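You operate a simulated robot arm through the tools that you are given. There is no shell and no other tool.

You run a simulated two-armed robot. Do the job below in one go: nothing can be reset, and whatever is moved stays where it is left.

JOB
Paddle the brown disc's bulges flat, smooth it with the rib, cover it.
Fine: beige paddle, brown rib, clear cover; put the tools back.

Only the result counts: the job must be done as asked and must still hold three seconds after the hand-in. Knocking over, shifting, dropping, spilling or breaking anything else fails it. A push-on lid holds only when it is set on centred and level and pressed home; a screw cap is set on level and turned clockwise until tight.

ROBOT AND FRAMES
Two 7-joint arms with fingered hands on one trunk that stands fixed in place. Base frame: the origin is at the foot of the trunk, x ahead of it, y to its left, z up; the work surface is at about z = 82. Readings come in cm, degrees, newtons and seconds.
The left shoulder is at [5, 21.4, 86.9], the right one opposite. With the tool pointing down near the work surface each hand reaches from about 38 to 88 cm from the base axis, measured 20 degrees to its own side. Payload 3 kg a hand.
Tool frame (each hand has its own): the origin (TCP) lies between the finger pads and is the grasp point; the fingertips stand 2.6 cm ahead of it; z points along the fingers, y is the line along which they close. The gripper opens to 13.2 cm; its body begins 7.3 cm behind the TCP. The gripper is a hand of 3 fingers: y runs from the thumb to the fingers, the wrist lies at [0, 0, -22.9] in the tool frame, and closing takes about 1.5 s.
Orientation is told as [roll, pitch, yaw] about the base's x, y, z axes, in that order, counted from this pose: with the fingers straight down and closing along the base's y, the tool's x points along the base's -x, its y along +y and its z along -z.

CONTROLS
- The arms move only by the tool move_arm. It takes "left_commands", "right_commands" or both (then of equal length, played together; a hand with none holds still); each is a list of rows, each a list of 7 numbers: the turn, a rotation vector about the base's x, y, z in rad, then the shift along the base's x, y, z in cm, then the opening, from 0 (shut) to 1 (fully open). In form: [[ax, ay, az, x, y, z, grip], ...]. A call has 1 to 20 rows; each row is the pose to reach, as a shift and turn from the pose commanded when the call began. Each row takes 0.2 s and may step no farther than 5 cm and 8.6 degrees from the row before; otherwise, or with a gripper value out of range, the whole call is refused. A pose out of reach is approached as far as the arm can. The call stops where the force on the tool passes 40 N (or 10 N more than at its start, if that is more) or the arm is blocked; 0.2 s more then pass. Each finger travels about 7.2 cm/s and halts on what it meets, pressing with about 27 N; the grip force reading is that of the motor and also rises with nothing between the fingers. The clock runs only during rows and for 0.2 s after the last one: add rows that repeat a pose to give the fingers time. The reply holds the time, the measured pose of the TCP, the force on the tool along the base axes, the opening and the grip force, in the units named above and with some noise, with the torque about the TCP (base axes, N m) and any sound that the robot's microphone picked up, and new pictures: "views" is both (left out), scene, wrist or none (wrist: the cameras of the hands that moved).
- Cameras (640 x 400 px; columns grow to the right, rows downward): "scene" is now at [2.48, -3.87, 149.75]; the picture's right is [-0.45, -0.89, 0.00], its down [-0.60, 0.30, -0.74] and it looks along [0.66, -0.33, -0.68] (base axes); focal length 302 px, centre (320, 200). "left" rides on the left gripper at [-6.2, 0.3, -9.2] in its tool frame; the picture's right is [-0.05, -1.00, 0.00], its down [0.83, -0.04, -0.56] and it looks along [0.55, -0.03, 0.83] (tool axes); focal length 230 px, centre (320, 200). "right" rides on the right gripper at [6.1, 0.3, -9.2] in its tool frame; the picture's right is [-0.05, 1.00, 0.00], its down [-0.83, -0.04, -0.56] and it looks along [-0.55, -0.03, 0.83] (tool axes); focal length 230 px, centre (320, 200). There is no depth. A picture from a camera that has moved, and an enlarged one, comes with that camera's place and axes in the base frame and with its lens.
- preshape(shape, hand): the hand has 3 fingers and takes this shape, open, in about a second: jaw (thumb against the fingers, like two jaws); tri (thumb and two fingers); tip (a fingertip pinch); poke (one finger out to press); point (the index stretched); flat (the hand flat); cup (the hand cupped); fist (a fist). The gripper value then closes the fingers along that shape, each until it touches; the sizes above hold for jaw. It gives what a move gives, with no picture.
- aim_head(pan, tilt): turns the head with the scene camera to pan (to the left, within 86 degrees either way) and tilt (down, from -29 to 69), counted from straight ahead of the robot. It gives what a move gives, and a new picture of the scene camera.
- enlarge(camera, box): a new picture of the part [left, top, right, bottom] of that camera's present view, enlarged. The clock stands still meanwhile.
- job_done(): hands the job in; it is judged then, once.

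Places have to be worked out from the pictures, the camera data and where the tool is seen. Open the grippers and draw the arms clear of the work before you hand the job in, unless the task says otherwise.

The tools are called as name(argument=value, ...) on one line, values as JSON. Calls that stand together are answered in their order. move_arm: Moves the arms, as the interface text tells. Its arguments: {"type":"object","properties":{"left_commands":{"type":"array"},"right_commands":{"type":"array"},"views":{"type":"string","enum":["both","scene","wrist","none"]}},"required":[]} The other tools are called the same way: preshape (shape, hand) gives the hand a shape; aim_head (pan, tilt) turns the head that bears the scene camera; enlarge (camera, box) takes an enlarged picture of a part of a camera's view; job_done () hands the job in.

At the start:

```text
time: 0.0
left_tcp_pos: [43.56, -1.63, 125.01]
left_tcp_rot: [0.0, 0.0, -28.7]
left_wrist_force: [0.0, 0.2, 0.0]
left_wrist_torque: [0.0, 0.02, -0.02]
left_finger_gap: 13.19
left_finger_force: 0.0
left_shape: jaw
right_tcp_pos: [35.32, -40.03, 126.71]
right_tcp_rot: [0.0, 0.0, -28.7]
right_wrist_force: [-0.1, -0.7, -0.1]
right_wrist_torque: [-0.04, -0.04, 0.0]
right_finger_gap: 13.19
right_finger_force: 0.0
right_shape: jaw
head pan, tilt (commanded): [-26.7, 42.5]
```

scene: 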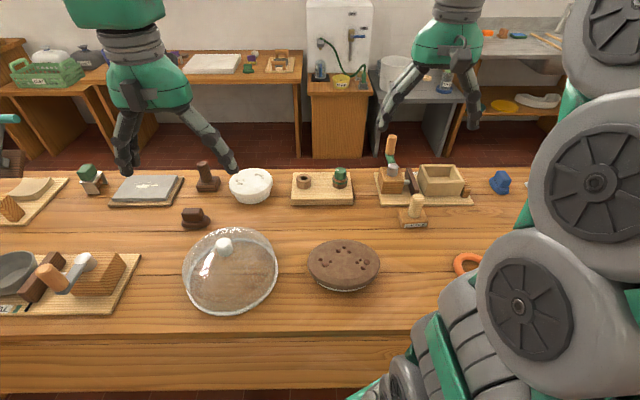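
right: 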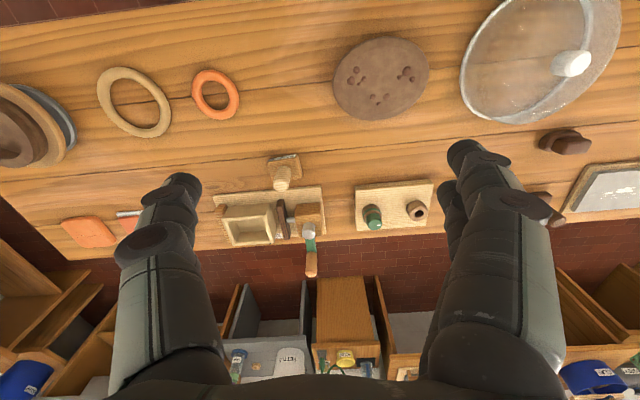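
left: 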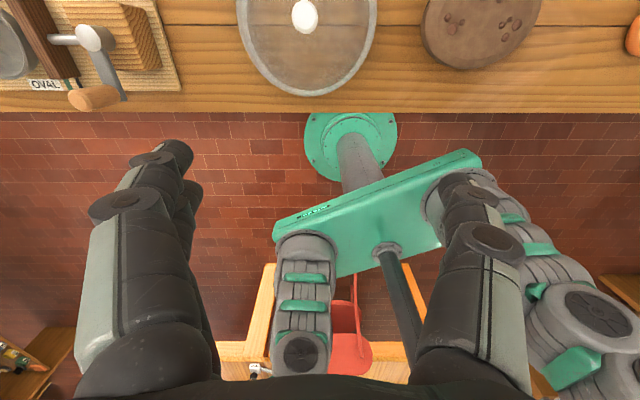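

I start by looking closer at the scene: the brown disc with bulges/marks is near the middle front, with the clear cover to its left and several tools behind. I enlarge pieces of the view to identify the beige paddle and brown rib.

enlarge(camera="scene", box=[160, 150, 400, 300])

enlarge(camera="scene", box=[360, 120, 520, 240])

enlarge(camera="scene", box=[0, 150, 200, 320])

enlarge(camera="right", box=[200, 20, 640, 260])

```text
2.67 times, centred on (280, 225) of scene
camera zoom: at [2.48, -3.87, 149.75], right [-0.45, -0.89, 0.0], down [-0.6, 0.3, -0.74], along [0.66, -0.33, -0.68], focal length 807 px, centre (427, 133)
```

zoom: 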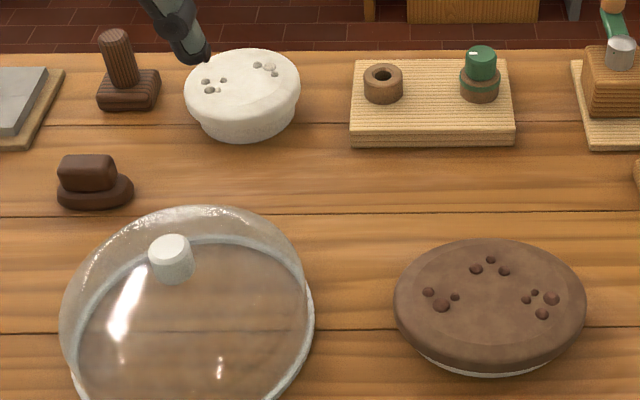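

```text
3.33 times, centred on (440, 180) of scene
camera zoom: at [2.48, -3.87, 149.75], right [-0.45, -0.89, 0.0], down [-0.6, 0.3, -0.74], along [0.66, -0.33, -0.68], focal length 1008 px, centre (-80, 267)
```

zoom: 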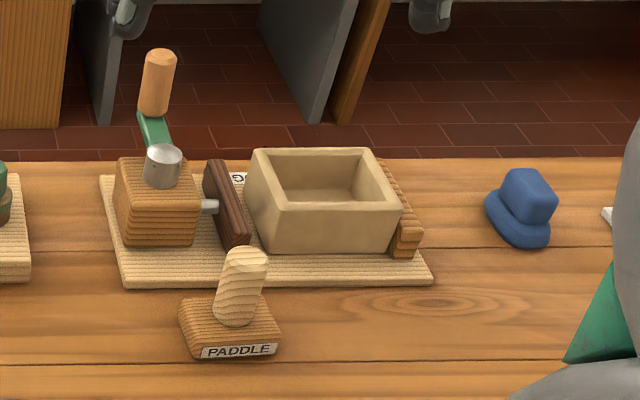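

```text
2.35 times, centred on (100, 235) of scene
camera zoom: at [2.48, -3.87, 149.75], right [-0.45, -0.89, 0.0], down [-0.6, 0.3, -0.74], along [0.66, -0.33, -0.68], focal length 712 px, centre (838, 118)
```

zoom: 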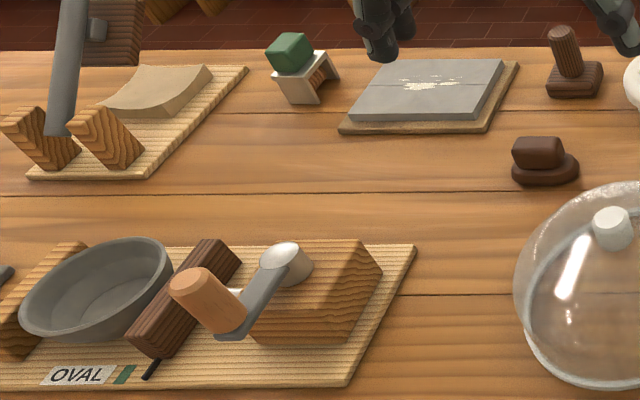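

```text
1.45 times, centred on (420, 140) of right
camera zoom: at [29.91, -36.82, 135.96], right [0.53, 0.85, 0.0], down [0.71, -0.44, 0.56], along [0.47, -0.29, -0.83], focal length 335 px, centre (174, 287)
```

zoom: 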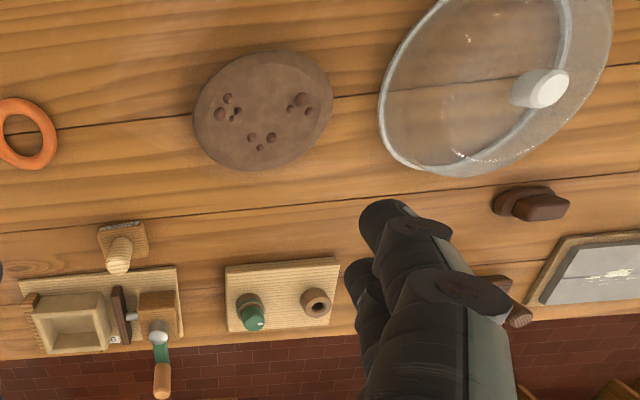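

The beige paddle is near (46.6, -57), the brown disc near (41, -30), the brown rib near (76.5, 1.7) and the cover's knob near (52.6, -4, 94). I swing the left arm aside to its own side and bring the right hand high over the paddle.

move_arm(left_commands=[[0, 0, 0, -0.5, 4, 0.5, 1], [0, 0, 0, -1, 8, 1, 1], [0, 0, 0, -1.5, 12, 1.5, 1], [0, 0, 0, -2, 16, 2, 1], [0, 0, 0, -2.5, 20, 2.5, 1], [0, 0, 0, -3, 24, 3, 1], [0, 0, 0, -3.5, 28, 3.5, 1], [0, 0, 0, -4, 32, 4, 1]], right_commands=[[0, 0, 0, 1.4, -2.1, -2.2, 1], [0, 0, 0, 2.8, -4.2, -4.4, 1], [0, 0, 0, 4.2, -6.4, -6.6, 1], [0, 0, 0, 5.6, -8.5, -8.8, 1], [0, 0, 0, 7.0, -10.6, -11, 1], [0, 0, 0, 8.5, -12.8, -13.2, 1], [0, 0, 0, 9.9, -14.9, -15.4, 1], [0, 0, 0, 11.3, -17, -17.7, 1]], views="both")

```text
time: 1.8
left_tcp_pos: [39.95, 30.95, 128.44]
left_tcp_rot: [-0.1, 0.1, -28.7]
left_wrist_force: [-0.6, 0.4, -0.5]
left_wrist_torque: [0.01, 0.02, 0.01]
left_finger_gap: 13.2
left_finger_force: 0.2
left_shape: jaw
left hand out of reach, approached as far as the arm can: row 8
right_tcp_pos: [46.55, -57.09, 109.22]
right_tcp_rot: [0.0, 0.1, -28.7]
right_wrist_force: [0.0, -0.3, -0.5]
right_wrist_torque: [-0.02, -0.01, 0.01]
right_finger_gap: 13.18
right_finger_force: 0.0
right_shape: jaw
head pan, tilt (commanded): [-26.7, 42.5]
camera scene: at [2.49, -3.86, 149.75], right [-0.45, -0.89, 0.0], down [-0.6, 0.3, -0.74], along [0.66, -0.33, -0.68], focal length 302 px, centre (320, 200)
camera right: at [41.26, -53.89, 118.29], right [0.53, 0.85, 0.0], down [0.71, -0.44, 0.55], along [0.47, -0.29, -0.83], focal length 230 px, centre (320, 200)
camera left: at [45.73, 28.18, 137.54], right [-0.43, -0.9, 0.0], down [-0.75, 0.36, 0.56], along [-0.5, 0.24, -0.83], focal length 230 px, centre (320, 200)
```

scene: 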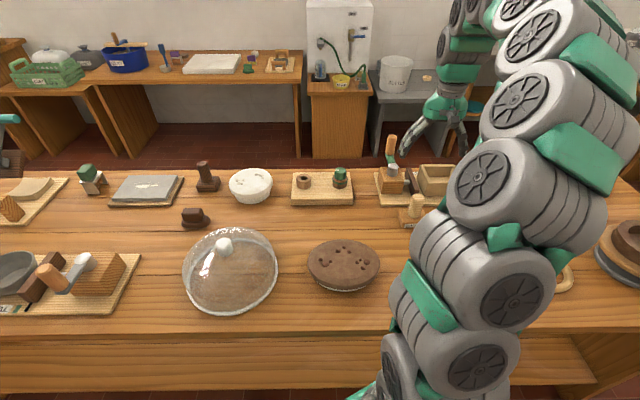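
right: 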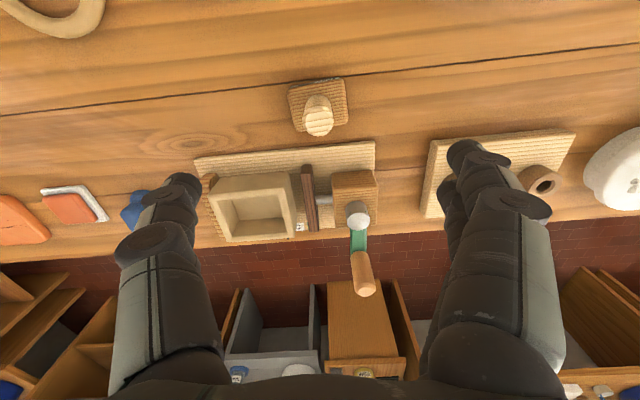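
left: 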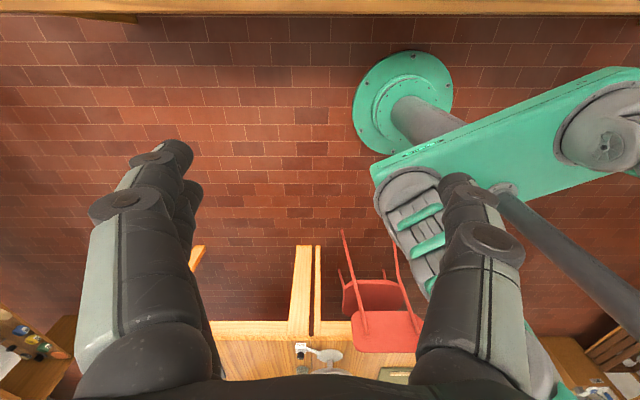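

The right hand now hovers above the paddle, which shows as a square block with an upright handle. I enlarge to measure its handle and orientation.

enlarge(camera="right", box=[240, 50, 400, 150])

enlarge(camera="scene", box=[370, 170, 450, 240])

```text
4.00 times, centred on (320, 100) of right
camera zoom: at [41.26, -53.89, 118.29], right [0.53, 0.85, 0.0], down [0.71, -0.44, 0.55], along [0.47, -0.29, -0.83], focal length 920 px, centre (320, 600)
```

zoom: 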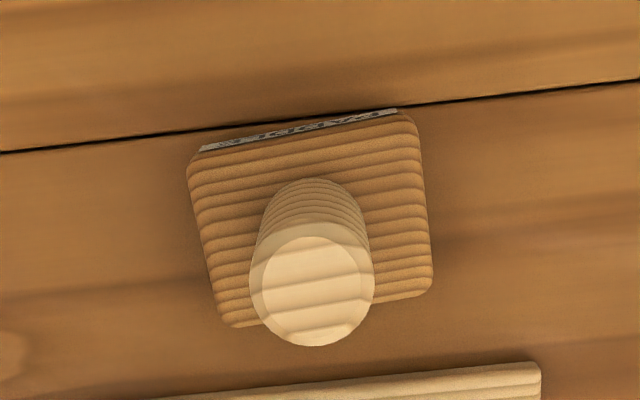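

```text
5.71 times, centred on (410, 205) of scene
camera zoom: at [2.49, -3.86, 149.75], right [-0.45, -0.89, 0.0], down [-0.6, 0.3, -0.74], along [0.66, -0.33, -0.68], focal length 1729 px, centre (-194, 171)
```

zoom: 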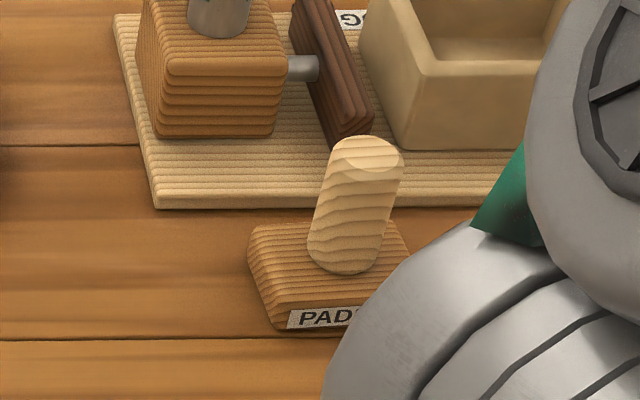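

Triangulating both pictures puts the paddle handle upright at about (47.15, -57.8), top near z 91.5, block about 7x5.6 cm. I lower over it to z 97 with the fingers partly closed and check alignment.

move_arm(right_commands=[[0, 0, 0, 0.2, -0.3, -3, 0.8], [0, 0, 0, 0.4, -0.6, -6, 0.65], [0, 0, 0, 0.53, -0.77, -9, 0.6], [0, 0, 0, 0.53, -0.77, -12, 0.6]], views="wrist")

```text
time: 2.8
left_tcp_pos: [39.99, 30.76, 128.36]
left_tcp_rot: [-0.1, 0.0, -28.7]
left_wrist_force: [-0.7, 0.1, -0.7]
left_wrist_torque: [-0.03, -0.02, 0.02]
left_finger_gap: 13.2
left_finger_force: 0.2
left_shape: jaw
right_tcp_pos: [46.95, -57.9, 97.02]
right_tcp_rot: [0.0, 0.0, -28.7]
right_wrist_force: [0.3, 0.0, -0.8]
right_wrist_torque: [0.02, 0.01, -0.03]
right_finger_gap: 7.99
right_finger_force: 0.1
right_shape: jaw
head pan, tilt (commanded): [-26.7, 42.5]
camera right: at [41.59, -54.6, 106.28], right [0.53, 0.85, 0.0], down [0.71, -0.44, 0.56], along [0.47, -0.29, -0.83], focal length 230 px, centre (320, 200)
```

right: 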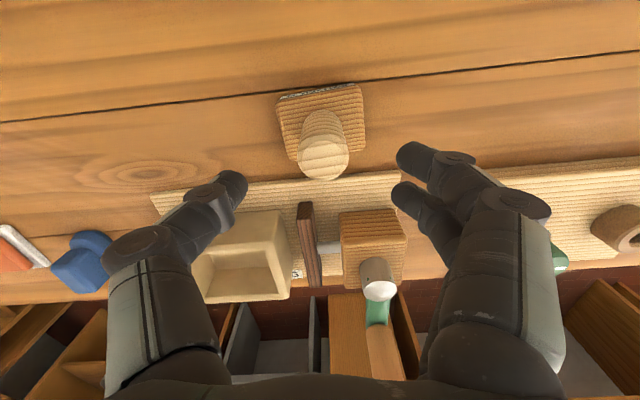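

The handle top sits on the tool axis. I lower to z 88.8, so the fingertips stay above the block, and close on the handle.

move_arm(right_commands=[[0, 0, 0, 0, 0, -3, 0.6], [0, 0, 0, 0, 0, -6, 0.6], [0, 0, 0, 0, 0, -8.2, 0.6], [0, 0, 0, 0, 0, -8.2, 0.6], [0, 0, 0, 0, 0, -8.2, 0.4], [0, 0, 0, 0, 0, -8.2, 0.2], [0, 0, 0, 0, 0, -8.2, 0], [0, 0, 0, 0, 0, -8.2, 0], [0, 0, 0, 0, 0, -8.2, 0], [0, 0, 0, 0, 0, -8.2, 0]], views="both")

```text
time: 5.0
left_tcp_pos: [40.03, 30.8, 128.41]
left_tcp_rot: [0.0, 0.1, -28.7]
left_wrist_force: [1.0, -0.2, 0.7]
left_wrist_torque: [-0.02, 0.0, 0.01]
left_finger_gap: 13.2
left_finger_force: 0.1
left_shape: jaw
right_tcp_pos: [46.73, -57.76, 88.66]
right_tcp_rot: [0.1, 0.0, -28.7]
right_wrist_force: [0.6, 0.4, -0.2]
right_wrist_torque: [0.02, 0.01, 0.0]
right_finger_gap: 2.55
right_finger_force: 27.0
right_shape: jaw
head pan, tilt (commanded): [-26.7, 42.5]
camera scene: at [2.49, -3.87, 149.75], right [-0.45, -0.89, 0.0], down [-0.6, 0.3, -0.74], along [0.66, -0.33, -0.68], focal length 302 px, centre (320, 200)
camera right: at [41.46, -54.46, 97.95], right [0.53, 0.85, 0.0], down [0.71, -0.44, 0.55], along [0.47, -0.29, -0.83], focal length 230 px, centre (320, 200)
```

scene: 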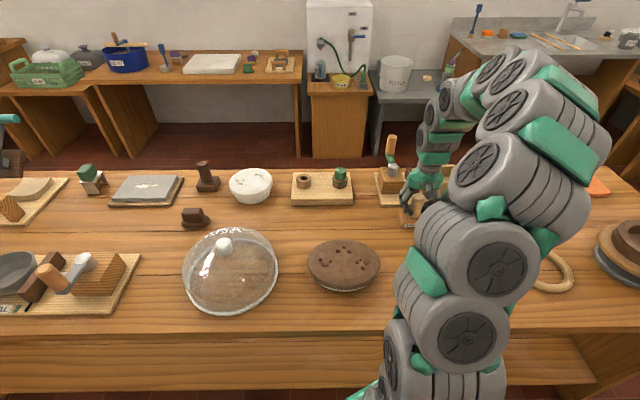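
right: 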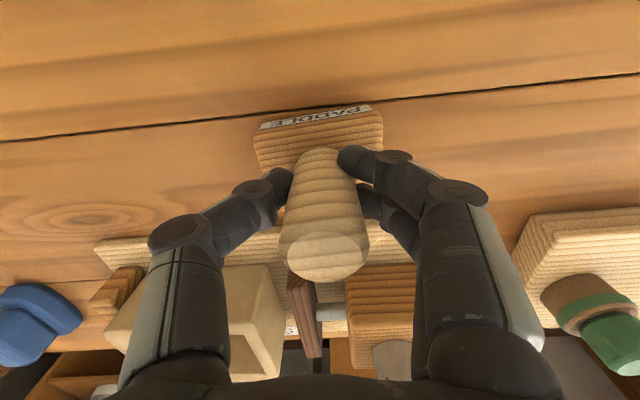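

The fingers have closed to 2.55 cm at 27 N. I look closely at the grip to see whether the pads are centred on the handle.

enlarge(camera="right", box=[220, 90, 420, 290])

enlarge(camera="scene", box=[370, 150, 470, 240])

```text
2.00 times, centred on (320, 190) of right
camera zoom: at [41.46, -54.46, 97.95], right [0.53, 0.85, 0.0], down [0.71, -0.44, 0.55], along [0.47, -0.29, -0.83], focal length 460 px, centre (320, 220)
```

zoom: 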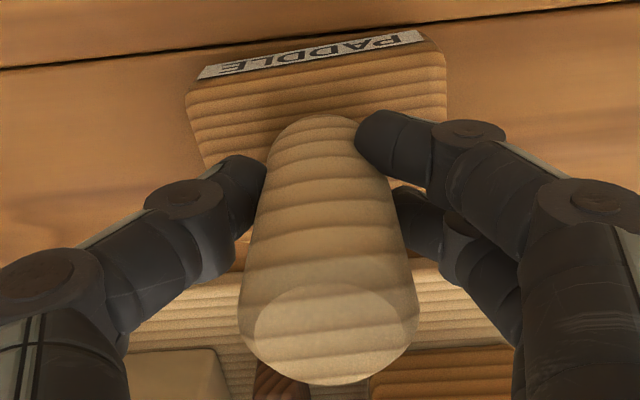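

```text
4.44 times, centred on (420, 195) of scene
camera zoom: at [2.49, -3.87, 149.75], right [-0.45, -0.89, 0.0], down [-0.6, 0.3, -0.74], along [0.66, -0.33, -0.68], focal length 1345 px, centre (-124, 222)
```

zoom: 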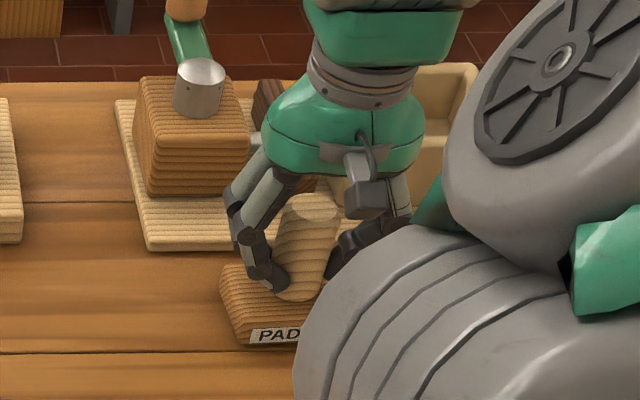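

The grip looks sound: thumb one side, two fingers the other. Before lifting I take a tight enlarged picture of the disc and its bulges from the scene camera, and of the rib and cover.

enlarge(camera="scene", box=[300, 232, 388, 298])

enlarge(camera="scene", box=[160, 190, 232, 244])

enlarge(camera="scene", box=[170, 220, 290, 320])

```text
6.06 times, centred on (344, 265) of scene
camera zoom: at [2.49, -3.87, 149.75], right [-0.45, -0.89, 0.0], down [-0.6, 0.3, -0.74], along [0.66, -0.33, -0.68], focal length 1834 px, centre (174, -194)
```

zoom: 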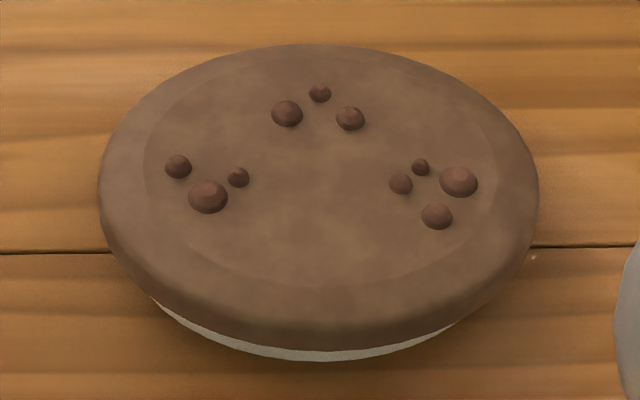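

```text
7.41 times, centred on (196, 217) of scene
camera zoom: at [2.49, -3.87, 149.75], right [-0.45, -0.89, 0.0], down [-0.6, 0.3, -0.74], along [0.66, -0.33, -0.68], focal length 2241 px, centre (1238, 74)
```

zoom: 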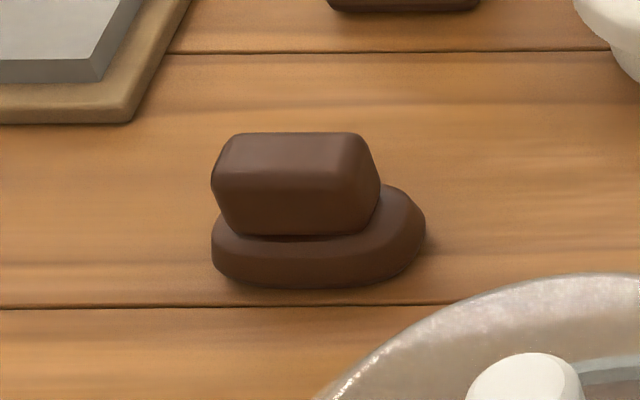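

```text
4.00 times, centred on (230, 270) of scene
camera zoom: at [2.49, -3.87, 149.75], right [-0.45, -0.89, 0.0], down [-0.6, 0.3, -0.74], along [0.66, -0.33, -0.68], focal length 1210 px, centre (680, -80)
```

zoom: 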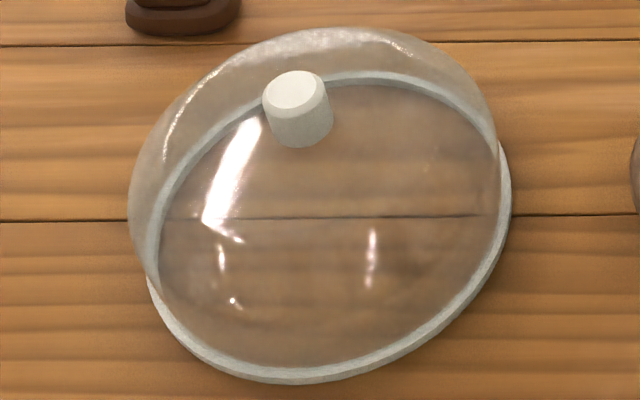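

The disc is an oval slab about 19 x 14.5 cm with its top near z 86.3, carrying three clusters of bumps: around (42.8, -25.8), (43.9, -31.6) and (38.2, -33.8). I lift the paddle straight up first to verify that it hangs firmly and level.

move_arm(right_commands=[[0, 0, 0, 0, 0, 1, 0], [0, 0, 0, 0, 0, 3, 0], [0, 0, 0, 0, 0, 6, 0], [0, 0, 0, 0, 0, 9, 0], [0, 0, 0, 0, 0, 12, 0], [0, 0, 0, 0, 0, 14, 0]], views="both")

```text
time: 6.4
left_tcp_pos: [40.05, 30.75, 128.36]
left_tcp_rot: [0.0, 0.0, -28.7]
left_wrist_force: [-0.3, -0.1, -0.2]
left_wrist_torque: [-0.02, 0.0, -0.01]
left_finger_gap: 13.18
left_finger_force: 0.0
left_shape: jaw
right_tcp_pos: [46.8, -57.81, 103.02]
right_tcp_rot: [0.0, 0.1, -28.6]
right_wrist_force: [0.5, -0.6, -3.2]
right_wrist_torque: [0.01, 0.02, 0.01]
right_finger_gap: 2.51
right_finger_force: 27.0
right_shape: jaw
head pan, tilt (commanded): [-26.7, 42.5]
camera scene: at [2.48, -3.87, 149.75], right [-0.45, -0.89, 0.0], down [-0.6, 0.3, -0.74], along [0.66, -0.33, -0.68], focal length 302 px, centre (320, 200)
camera right: at [41.7, -54.53, 112.09], right [0.53, 0.85, 0.0], down [0.71, -0.44, 0.55], along [0.47, -0.29, -0.83], focal length 230 px, centre (320, 200)
```

scene: 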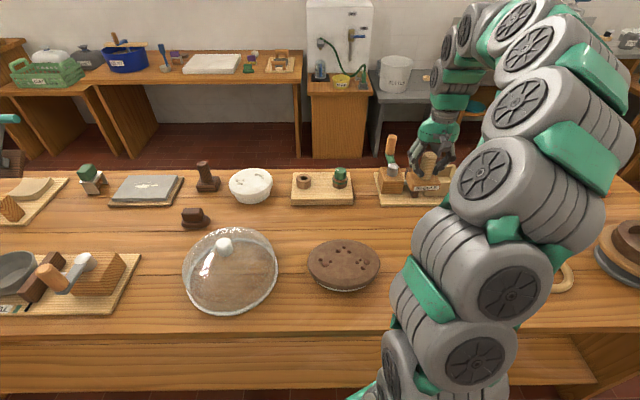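
right: 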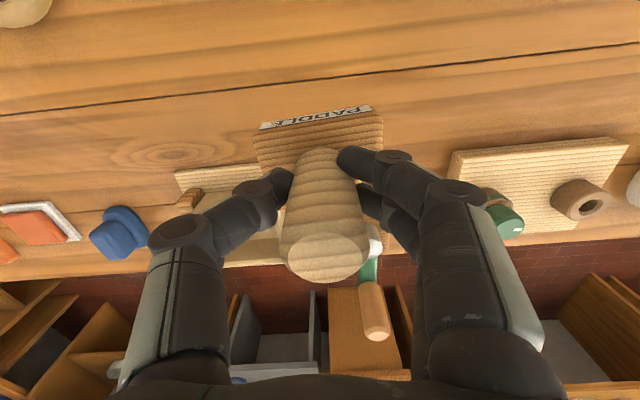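

The paddle is held firmly and level. I carry it over the nearest bump cluster at (38.2, -33.8), keeping its face about 4 cm above the disc.

move_arm(right_commands=[[0, 0, 0, -1.3, 3.4, 0, 0], [0, 0, 0, -2.6, 6.9, 0, 0], [0, 0, 0, -3.9, 10.3, 0, 0], [0, 0, 0, -5.1, 13.7, 0, 0], [0, 0, 0, -6.4, 17.1, 0, 0], [0, 0, 0, -7.7, 20.6, -1, 0], [0, 0, 0, -8.95, 24, -3, 0], [0, 0, 0, -8.95, 24, -4.8, 0]], views="both")

```text
time: 8.2
left_tcp_pos: [39.94, 30.73, 128.42]
left_tcp_rot: [0.0, -0.1, -28.6]
left_wrist_force: [-0.1, -0.1, 0.0]
left_wrist_torque: [-0.01, 0.0, 0.0]
left_finger_gap: 13.19
left_finger_force: 0.0
left_shape: jaw
right_tcp_pos: [38.07, -33.74, 98.09]
right_tcp_rot: [-0.1, 0.1, -28.8]
right_wrist_force: [0.1, -0.9, -3.4]
right_wrist_torque: [0.02, 0.02, -0.03]
right_finger_gap: 2.48
right_finger_force: 26.8
right_shape: jaw
head pan, tilt (commanded): [-26.7, 42.5]
camera scene: at [2.49, -3.87, 149.75], right [-0.45, -0.89, 0.0], down [-0.6, 0.3, -0.74], along [0.66, -0.33, -0.68], focal length 302 px, centre (320, 200)
camera right: at [32.83, -30.51, 107.22], right [0.53, 0.85, 0.0], down [0.71, -0.44, 0.56], along [0.47, -0.29, -0.83], focal length 230 px, centre (320, 200)
```

scene: 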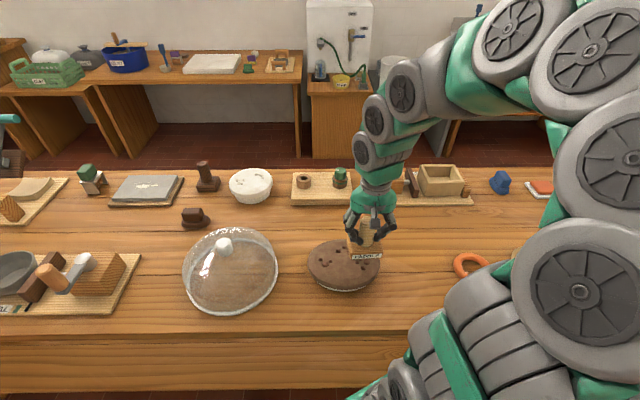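
right: 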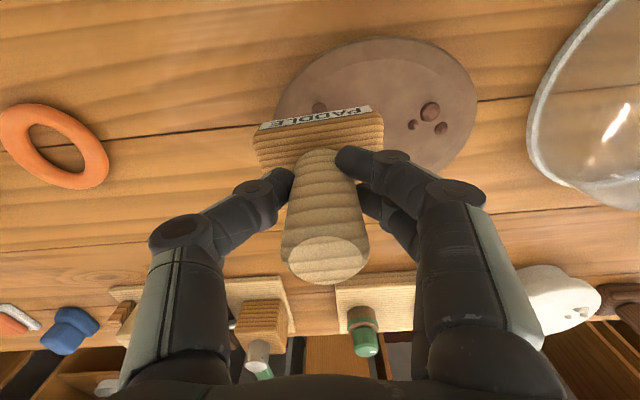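

The paddle is over the first cluster with the disc in clear view. I enlarge both views to check the alignment before pressing.

enlarge(camera="scene", box=[300, 210, 400, 300])

enlarge(camera="right", box=[230, 30, 490, 190])

```text
4.44 times, centred on (350, 255) of scene
camera zoom: at [2.49, -3.87, 149.75], right [-0.45, -0.89, 0.0], down [-0.6, 0.3, -0.74], along [0.66, -0.33, -0.68], focal length 1345 px, centre (187, -44)
```

zoom: 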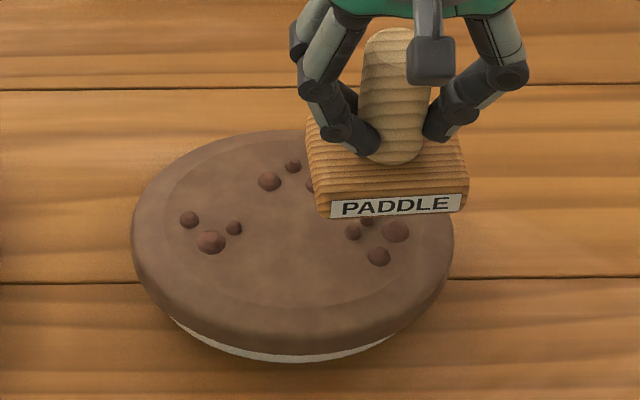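

```text
2.46 times, centred on (360, 110) of right
camera zoom: at [32.83, -30.51, 107.22], right [0.53, 0.85, 0.0], down [0.71, -0.44, 0.56], along [0.47, -0.29, -0.83], focal length 566 px, centre (222, 422)
```

zoom: 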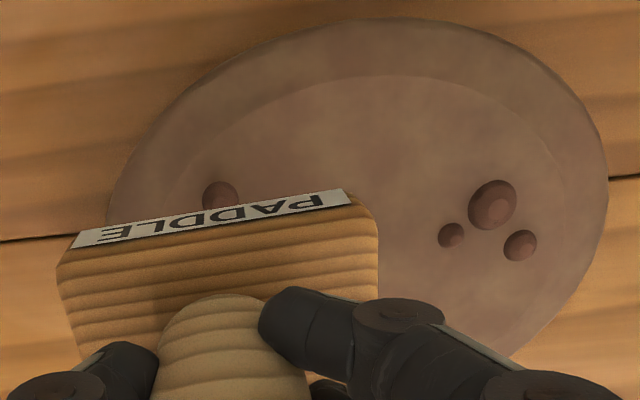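

The paddle face covers the whole cluster; I nudge it about 0.4 cm nearer the robot to centre it and descend slowly to touch the bumps.

move_arm(right_commands=[[0, 0, 0, -0.38, 0.14, -1, 0], [0, 0, 0, -0.38, 0.14, -2, 0], [0, 0, 0, -0.38, 0.14, -2.8, 0], [0, 0, 0, -0.38, 0.14, -3.3, 0], [0, 0, 0, -0.38, 0.14, -3.7, 0], [0, 0, 0, -0.38, 0.14, -4.0, 0]], views="scene")

```text
time: 9.6
left_tcp_pos: [40.03, 30.77, 128.36]
left_tcp_rot: [0.1, 0.0, -28.7]
left_wrist_force: [0.6, 0.5, 0.6]
left_wrist_torque: [-0.03, 0.01, -0.02]
left_finger_gap: 13.21
left_finger_force: 0.0
left_shape: jaw
right_tcp_pos: [37.7, -33.72, 93.96]
right_tcp_rot: [0.0, -0.1, -28.7]
right_wrist_force: [-0.7, 0.7, -2.6]
right_wrist_torque: [0.03, 0.05, -0.04]
right_finger_gap: 2.49
right_finger_force: 27.2
right_shape: jaw
head pan, tilt (commanded): [-26.7, 42.5]
camera scene: at [2.49, -3.87, 149.75], right [-0.45, -0.89, 0.0], down [-0.6, 0.3, -0.74], along [0.66, -0.33, -0.68], focal length 302 px, centre (320, 200)
```

scene: 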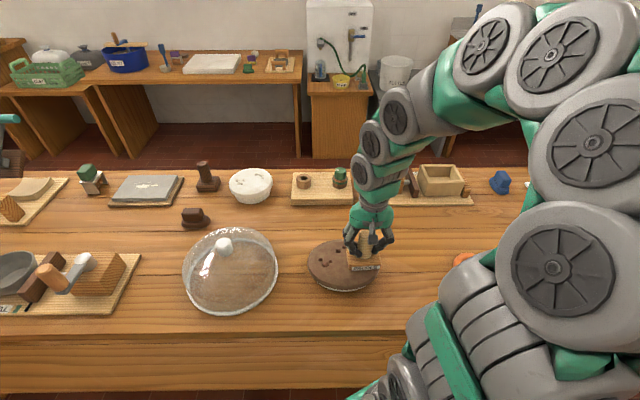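

No contact force yet (just the paddle's weight). I keep lowering in small steps while watching the force.

move_arm(right_commands=[[0, 0, 0, 0, 0, -0.2, 0], [0, 0, 0, 0, 0, -0.4, 0], [0, 0, 0, 0, 0, -0.6, 0]], views="none")

enlarge(camera="scene", box=[300, 210, 400, 300])

```text
time: 10.4
left_tcp_pos: [40.0, 30.77, 128.57]
left_tcp_rot: [0.0, 0.0, -28.7]
left_wrist_force: [0.6, 0.9, -0.3]
left_wrist_torque: [-0.02, 0.0, -0.03]
left_finger_gap: 13.2
left_finger_force: 0.0
left_shape: jaw
right_tcp_pos: [37.74, -33.71, 93.33]
right_tcp_rot: [0.0, -0.1, -28.7]
right_wrist_force: [-4.9, 2.6, 21.4]
right_wrist_torque: [0.04, -0.01, 0.08]
right_finger_gap: 2.54
right_finger_force: 27.0
right_shape: jaw
head pan, tilt (commanded): [-26.7, 42.5]
```

```text
4.44 times, centred on (350, 255) of scene
camera zoom: at [2.46, -3.85, 149.75], right [-0.45, -0.89, 0.0], down [-0.6, 0.3, -0.74], along [0.66, -0.33, -0.68], focal length 1345 px, centre (187, -44)
```

zoom: 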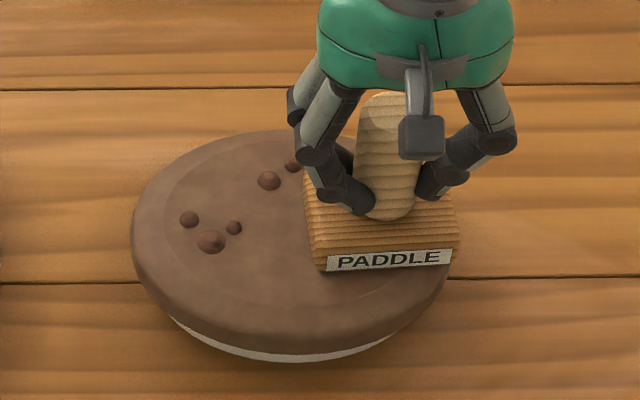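

The paddle now presses with about 24 N on the cluster. I lift off and check whether the bumps went flat.

move_arm(right_commands=[[0, 0, 0, 0, 0, 0.5, 0], [0, 0, 0, 0, 0, 2, 0], [0, 0, 0, 0.5, -1, 4.6, 0], [0, 0, 0, 1, -2, 7, 0]], views="none")

enlarge(camera="scene", box=[300, 210, 400, 300])

enlarge(camera="right", box=[230, 30, 490, 190])

```text
time: 11.4
left_tcp_pos: [40.15, 30.82, 128.38]
left_tcp_rot: [0.0, 0.0, -28.8]
left_wrist_force: [-0.2, -0.7, -0.4]
left_wrist_torque: [0.02, 0.01, -0.02]
left_finger_gap: 13.19
left_finger_force: 0.0
left_shape: jaw
right_tcp_pos: [38.71, -35.67, 100.66]
right_tcp_rot: [0.0, 0.1, -28.6]
right_wrist_force: [0.0, 0.2, -2.8]
right_wrist_torque: [0.0, 0.02, 0.0]
right_finger_gap: 2.53
right_finger_force: 27.0
right_shape: jaw
head pan, tilt (commanded): [-26.7, 42.5]
```

```text
4.44 times, centred on (350, 255) of scene
camera zoom: at [2.48, -3.87, 149.75], right [-0.45, -0.89, 0.0], down [-0.6, 0.3, -0.74], along [0.66, -0.33, -0.68], focal length 1345 px, centre (187, -44)
```

zoom: 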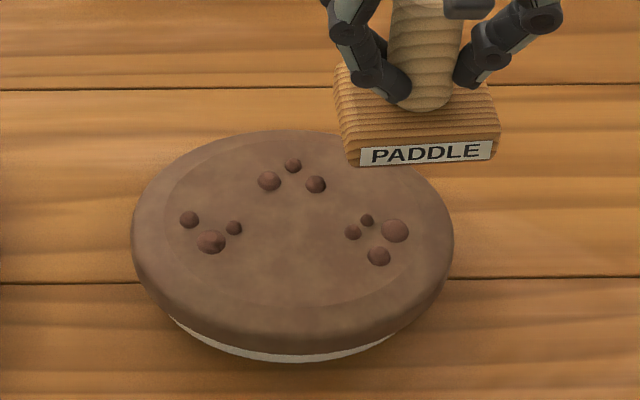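

```text
2.46 times, centred on (360, 110) of right
camera zoom: at [33.39, -32.39, 109.85], right [0.53, 0.85, 0.0], down [0.71, -0.44, 0.55], along [0.47, -0.29, -0.83], focal length 566 px, centre (222, 422)
```

zoom: 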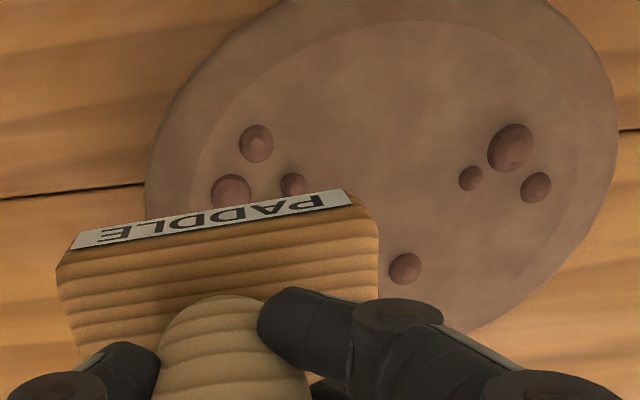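

The cluster is still visible but may be partly flattened. I zoom in tightly to compare pressed and unpressed bumps.

enlarge(camera="scene", box=[350, 250, 378, 272])

enlarge(camera="scene", box=[314, 250, 342, 272])

enlarge(camera="right", box=[310, 60, 370, 110])

```text
16.00 times, centred on (364, 261) of scene
camera zoom: at [2.48, -3.87, 149.75], right [-0.45, -0.89, 0.0], down [-0.6, 0.3, -0.74], along [0.66, -0.33, -0.68], focal length 4840 px, centre (-384, -776)
```

zoom: 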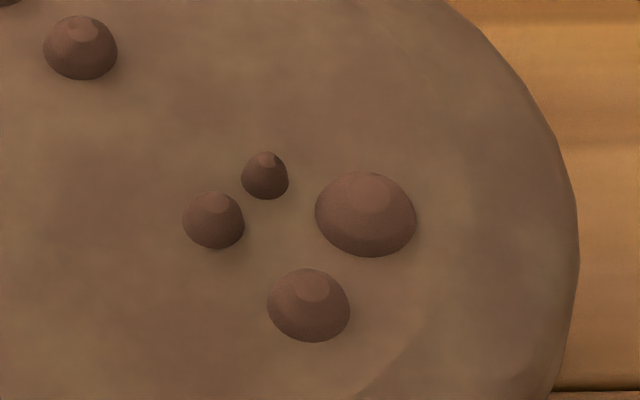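

```text
16.00 times, centred on (328, 261) of scene
camera zoom: at [2.48, -3.87, 149.75], right [-0.45, -0.89, 0.0], down [-0.6, 0.3, -0.74], along [0.66, -0.33, -0.68], focal length 4840 px, centre (192, -776)
```

zoom: 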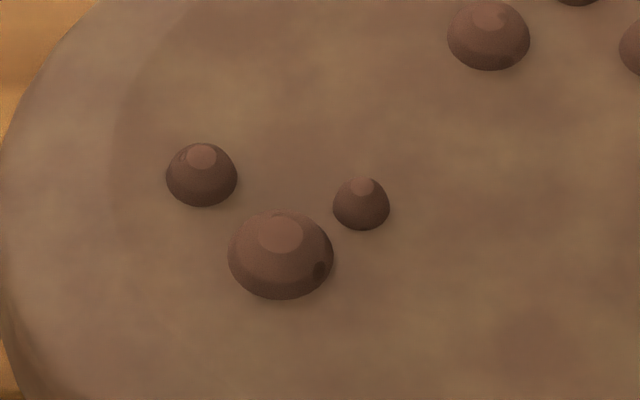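

```text
8.00 times, centred on (340, 85) of right
camera zoom: at [33.39, -32.39, 109.85], right [0.53, 0.85, 0.0], down [0.71, -0.44, 0.55], along [0.47, -0.29, -0.83], focal length 1841 px, centre (160, 1120)
```

zoom: 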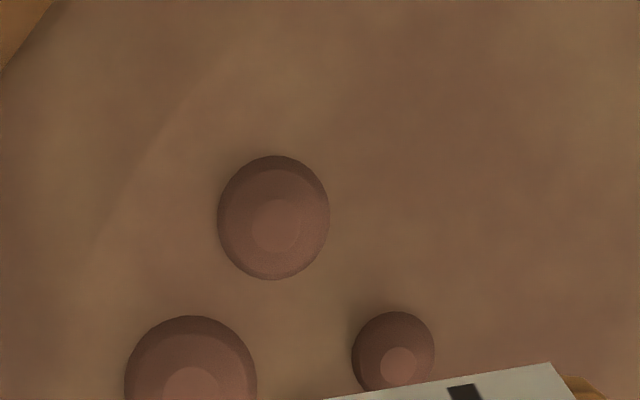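

The pressed bumps look only slightly lower, so more force is needed. I go back down on the same cluster and press further in small steps.

move_arm(right_commands=[[0, 0, 0, -0.5, 1, -2.5, 0], [0, 0, 0, -1, 2, -5, 0], [0, 0, 0, -1, 2, -6.2, 0], [0, 0, 0, -1, 2, -6.8, 0], [0, 0, 0, -1, 2, -7.0, 0], [0, 0, 0, -1, 2, -7.1, 0], [0, 0, 0, -1, 2, -7.1, 0]], views="none")

```text
time: 13.0
left_tcp_pos: [40.0, 30.85, 128.5]
left_tcp_rot: [0.0, 0.0, -28.7]
left_wrist_force: [0.0, -0.1, 0.4]
left_wrist_torque: [0.03, -0.01, 0.02]
left_finger_gap: 13.2
left_finger_force: 0.1
left_shape: jaw
right_tcp_pos: [37.74, -33.74, 93.48]
right_tcp_rot: [-0.1, 0.0, -28.9]
right_wrist_force: [-5.4, 3.0, 26.7]
right_wrist_torque: [0.04, -0.03, 0.04]
right_finger_gap: 2.63
right_finger_force: 27.2
right_shape: jaw
head pan, tilt (commanded): [-26.7, 42.5]
```

Now about 30 N net. I push a little more and hold it.

move_arm(right_commands=[[0, 0, 0, 0, 0, -0.1, 0], [0, 0, 0, 0, 0, -0.2, 0], [0, 0, 0, 0, 0, -0.2, 0], [0, 0, 0, 0, 0, -0.2, 0]], views="none")

enlarge(camera="scene", box=[340, 225, 392, 275])

```text
time: 13.5
left_tcp_pos: [39.89, 30.84, 128.29]
left_tcp_rot: [0.1, 0.1, -28.8]
left_wrist_force: [-0.3, 0.2, -0.6]
left_wrist_torque: [0.0, 0.0, 0.0]
left_finger_gap: 13.2
left_finger_force: 0.0
left_shape: jaw
right_tcp_pos: [37.87, -33.7, 93.4]
right_tcp_rot: [0.1, -0.1, -28.8]
right_wrist_force: [-7.3, 3.9, 31.4]
right_wrist_torque: [0.12, 0.01, 0.07]
right_finger_gap: 2.8
right_finger_force: 26.8
right_shape: jaw
head pan, tilt (commanded): [-26.7, 42.5]
stopped in row 2 (right hand): the force on the tool passed its limit at 42 N (the readings are from after the stop); the commanded pose is now the measured one
```

```text
8.00 times, centred on (366, 250) of scene
camera zoom: at [2.45, -3.84, 149.75], right [-0.45, -0.89, 0.0], down [-0.6, 0.3, -0.74], along [0.66, -0.33, -0.68], focal length 2420 px, centre (-48, -200)
```

zoom: 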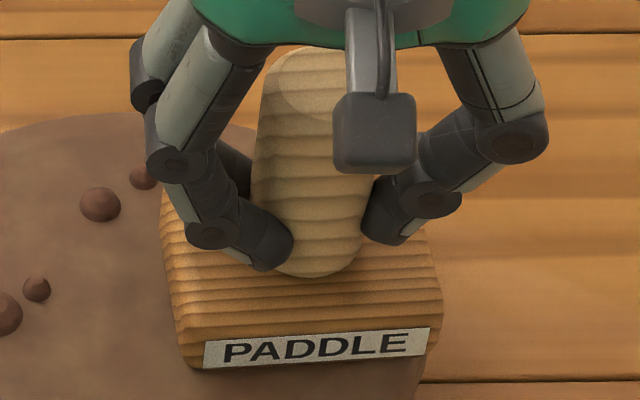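

The force limit stopped it at 42 N. I lift off and see what happened to the bumps.

move_arm(right_commands=[[0, 0, 0, 0, 0, 0.5, 0], [0, 0, 0, 0, 0, 2, 0], [0, 0, 0, 0.5, -1, 4.6, 0], [0, 0, 0, 1, -2, 7, 0]], views="none")

enlarge(camera="scene", box=[350, 250, 378, 272])

enlarge(camera="right", box=[230, 30, 490, 190])

enlarge(camera="scene", box=[300, 190, 410, 290])

```text
time: 14.5
left_tcp_pos: [40.02, 30.72, 128.38]
left_tcp_rot: [0.0, 0.0, -28.6]
left_wrist_force: [0.1, -0.7, 0.4]
left_wrist_torque: [0.01, -0.02, 0.01]
left_finger_gap: 13.19
left_finger_force: 0.0
left_shape: jaw
right_tcp_pos: [38.67, -35.75, 100.15]
right_tcp_rot: [0.0, -0.1, -28.7]
right_wrist_force: [-0.6, -0.8, -3.2]
right_wrist_torque: [-0.02, 0.01, -0.01]
right_finger_gap: 2.6
right_finger_force: 26.9
right_shape: jaw
head pan, tilt (commanded): [-26.7, 42.5]
```

```text
16.00 times, centred on (364, 261) of scene
camera zoom: at [2.49, -3.87, 149.75], right [-0.45, -0.89, 0.0], down [-0.6, 0.3, -0.74], along [0.66, -0.33, -0.68], focal length 4840 px, centre (-384, -776)
```

zoom: 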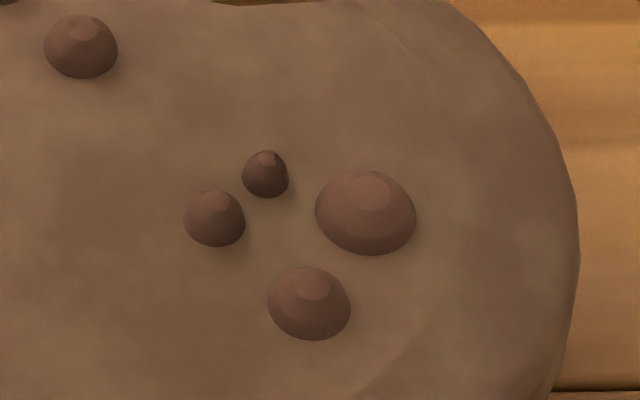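

```text
2.46 times, centred on (360, 110) of right
camera zoom: at [33.37, -32.37, 109.41], right [0.53, 0.85, 0.0], down [0.71, -0.44, 0.56], along [0.47, -0.29, -0.83], focal length 566 px, centre (222, 422)
```

zoom: 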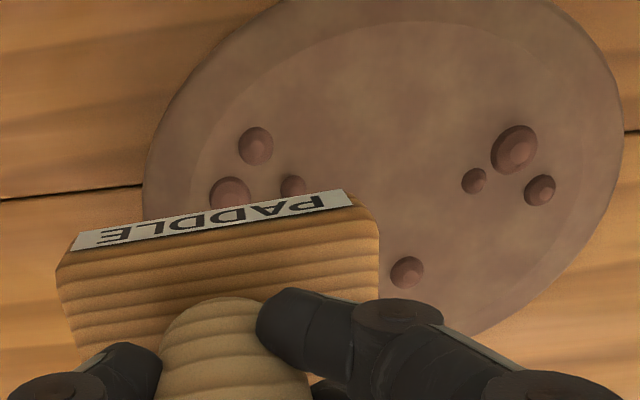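

```text
4.00 times, centred on (355, 240) of scene
camera zoom: at [2.49, -3.87, 149.75], right [-0.45, -0.89, 0.0], down [-0.6, 0.3, -0.74], along [0.66, -0.33, -0.68], focal length 1210 px, centre (180, 40)
```

zoom: 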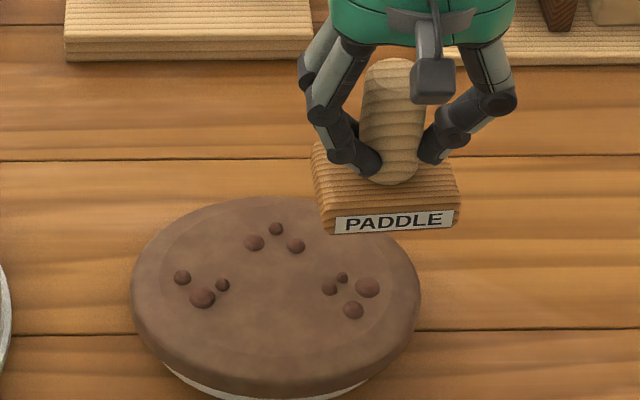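

The bumps are unchanged by a steady push, so paddling probably needs an actual tap. I give the same cluster a brisk tap, coming down at about 10 cm/s and lifting straight after.

move_arm(right_commands=[[0, 0, 0, -0.5, 1, -1.5, 0], [0, 0, 0, -1.05, 2.04, -2.8, 0], [0, 0, 0, -1.05, 2.04, -4.9, 0], [0, 0, 0, -1.05, 2.04, -7.0, 0], [0, 0, 0, -1.05, 2.04, -4.5, 0], [0, 0, 0, -0.5, 1, -2, 0], [0, 0, 0, 0, 0, 0, 0]], views="none")

enlarge(camera="scene", box=[350, 250, 378, 272])

```text
time: 16.1
left_tcp_pos: [39.96, 30.69, 128.41]
left_tcp_rot: [0.0, 0.1, -28.8]
left_wrist_force: [0.9, -0.2, 0.3]
left_wrist_torque: [-0.03, 0.01, 0.04]
left_finger_gap: 13.19
left_finger_force: 0.1
left_shape: jaw
right_tcp_pos: [38.65, -35.73, 100.2]
right_tcp_rot: [0.0, 0.0, -28.7]
right_wrist_force: [0.5, 0.3, -3.2]
right_wrist_torque: [0.03, 0.03, -0.03]
right_finger_gap: 2.58
right_finger_force: 26.7
right_shape: jaw
head pan, tilt (commanded): [-26.7, 42.5]
```

```text
16.00 times, centred on (364, 261) of scene
camera zoom: at [2.48, -3.87, 149.75], right [-0.45, -0.89, 0.0], down [-0.6, 0.3, -0.74], along [0.66, -0.33, -0.68], focal length 4840 px, centre (-384, -776)
```

zoom: 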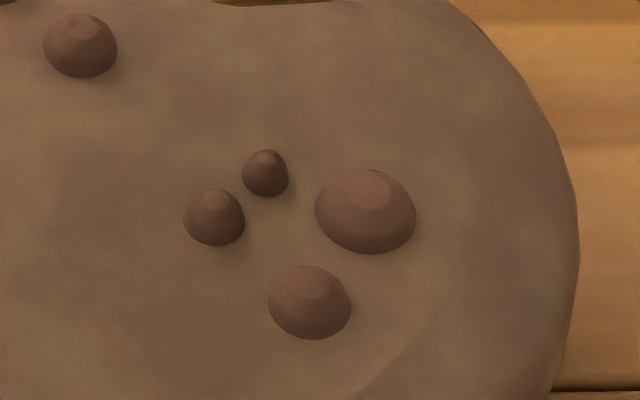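

No change and no sound; that tap may not have reached the surface. I repeat it faster and slightly deeper.

move_arm(right_commands=[[0, 0, 0, -0.5, 1, -1.2, 0], [0, 0, 0, -1.05, 2.04, -1.5, 0], [0, 0, 0, -1.05, 2.04, -4.5, 0], [0, 0, 0, -1.05, 2.04, -7.5, 0], [0, 0, 0, -1.05, 2.04, -4.5, 0], [0, 0, 0, -0.5, 1, -2, 0], [0, 0, 0, 0, 0, 0, 0]], views="none")

enlarge(camera="scene", box=[350, 250, 378, 272])

```text
time: 17.1
left_tcp_pos: [40.15, 30.87, 128.42]
left_tcp_rot: [0.1, 0.1, -28.6]
left_wrist_force: [0.2, 0.9, 1.2]
left_wrist_torque: [0.02, 0.0, 0.03]
left_finger_gap: 13.19
left_finger_force: 0.0
left_shape: jaw
right_tcp_pos: [37.59, -33.72, 93.31]
right_tcp_rot: [0.0, -0.1, -28.8]
right_wrist_force: [-10.4, 5.3, 38.6]
right_wrist_torque: [0.11, 0.06, 0.09]
right_finger_gap: 2.89
right_finger_force: 27.2
right_shape: jaw
head pan, tilt (commanded): [-26.7, 42.5]
stopped in row 5 (right hand): the force on the tool passed its limit at 51 N (the readings are from after the stop); the commanded pose is now the measured one
```

```text
16.00 times, centred on (364, 261) of scene
camera zoom: at [2.44, -3.84, 149.75], right [-0.45, -0.89, 0.0], down [-0.6, 0.3, -0.74], along [0.66, -0.33, -0.68], focal length 4840 px, centre (-384, -776)
```

zoom: 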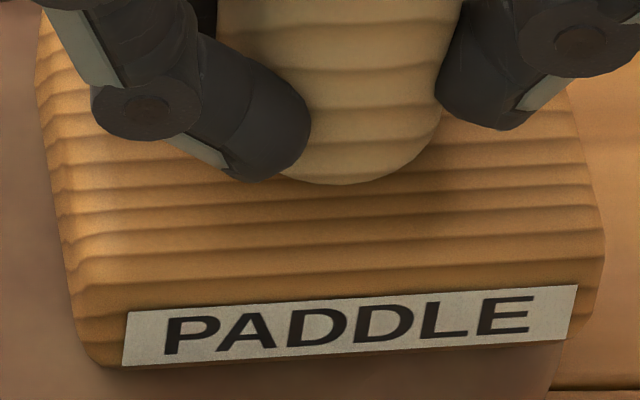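

That was a firm hit (51 N). I lift off and check the bumps again.

move_arm(right_commands=[[0, 0, 0, 0, 0, 0.5, 0], [0, 0, 0, 0, 0, 2, 0], [0, 0, 0, 0.5, -1, 4.6, 0], [0, 0, 0, 1, -2, 7, 0]], views="none")

enlarge(camera="scene", box=[350, 250, 378, 272])

enlarge(camera="scene", box=[300, 190, 410, 290])

```text
time: 18.1
left_tcp_pos: [40.06, 30.72, 128.28]
left_tcp_rot: [0.0, 0.1, -28.7]
left_wrist_force: [-0.1, -0.2, -0.7]
left_wrist_torque: [0.01, 0.02, 0.03]
left_finger_gap: 13.19
left_finger_force: 0.2
left_shape: jaw
right_tcp_pos: [38.39, -35.76, 99.99]
right_tcp_rot: [0.0, -0.1, -29.0]
right_wrist_force: [-0.4, 0.6, -2.7]
right_wrist_torque: [0.04, 0.03, -0.01]
right_finger_gap: 2.62
right_finger_force: 27.1
right_shape: jaw
head pan, tilt (commanded): [-26.7, 42.5]
```

```text
16.00 times, centred on (364, 261) of scene
camera zoom: at [2.49, -3.87, 149.75], right [-0.45, -0.89, 0.0], down [-0.6, 0.3, -0.74], along [0.66, -0.33, -0.68], focal length 4840 px, centre (-384, -776)
```

zoom: 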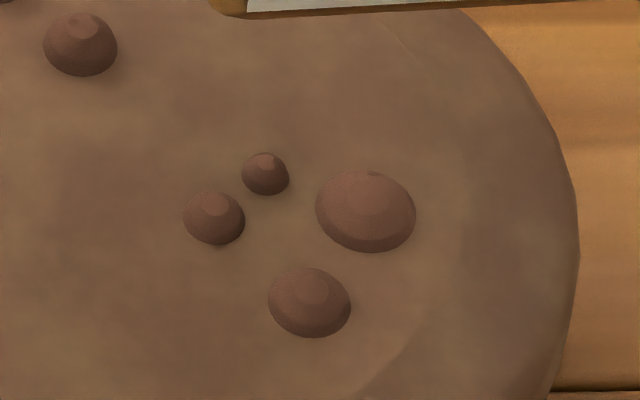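

```text
4.00 times, centred on (355, 240) of scene
camera zoom: at [2.49, -3.87, 149.75], right [-0.45, -0.89, 0.0], down [-0.6, 0.3, -0.74], along [0.66, -0.33, -0.68], focal length 1210 px, centre (180, 40)
```

zoom: 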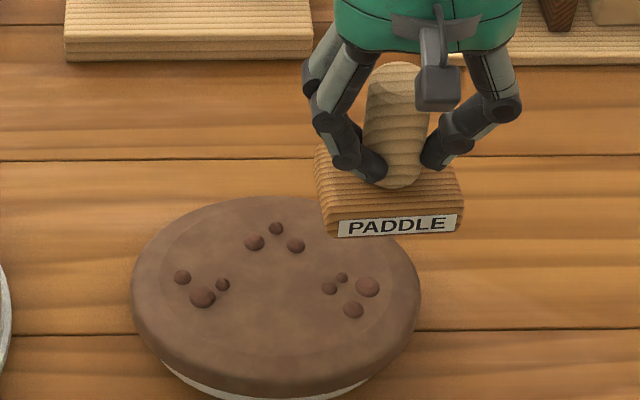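

The hard tap lowered the bumps of this cluster somewhat, so paddling works by impact. I try two taps in one call with a slightly shallower depth to see if they count without tripping the force limit.

move_arm(right_commands=[[0, 0, 0, -0.3, 1, 0, 0], [0, 0, 0, -0.6, 2.05, 0, 0], [0, 0, 0, -0.6, 2.05, -3.4, 0], [0, 0, 0, -0.6, 2.05, -6.9, 0], [0, 0, 0, -0.6, 2.05, -4, 0], [0, 0, 0, -0.6, 2.05, 0, 0], [0, 0, 0, -0.6, 2.05, 0, 0], [0, 0, 0, -0.6, 2.05, -3.4, 0], [0, 0, 0, -0.6, 2.05, -6.9, 0], [0, 0, 0, -0.6, 2.05, -4, 0], [0, 0, 0, -0.3, 0, 0, 0], [0, 0, 0, 0, 0, 0, 0]], views="none")

enlarge(camera="scene", box=[350, 250, 378, 272])

```text
time: 20.7
left_tcp_pos: [40.03, 30.62, 128.36]
left_tcp_rot: [0.1, 0.0, -28.7]
left_wrist_force: [-0.3, -0.4, -1.0]
left_wrist_torque: [0.0, -0.02, -0.01]
left_finger_gap: 13.19
left_finger_force: 0.1
left_shape: jaw
right_tcp_pos: [38.59, -35.77, 100.07]
right_tcp_rot: [0.0, 0.0, -28.8]
right_wrist_force: [-0.3, -0.3, -2.7]
right_wrist_torque: [0.0, 0.0, 0.01]
right_finger_gap: 2.56
right_finger_force: 26.9
right_shape: jaw
head pan, tilt (commanded): [-26.7, 42.5]
```

```text
16.00 times, centred on (364, 261) of scene
camera zoom: at [2.49, -3.87, 149.75], right [-0.45, -0.89, 0.0], down [-0.6, 0.3, -0.74], along [0.66, -0.33, -0.68], focal length 4840 px, centre (-384, -776)
```

zoom: 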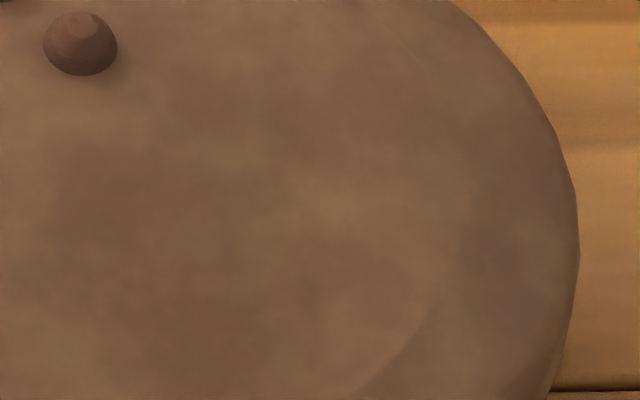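

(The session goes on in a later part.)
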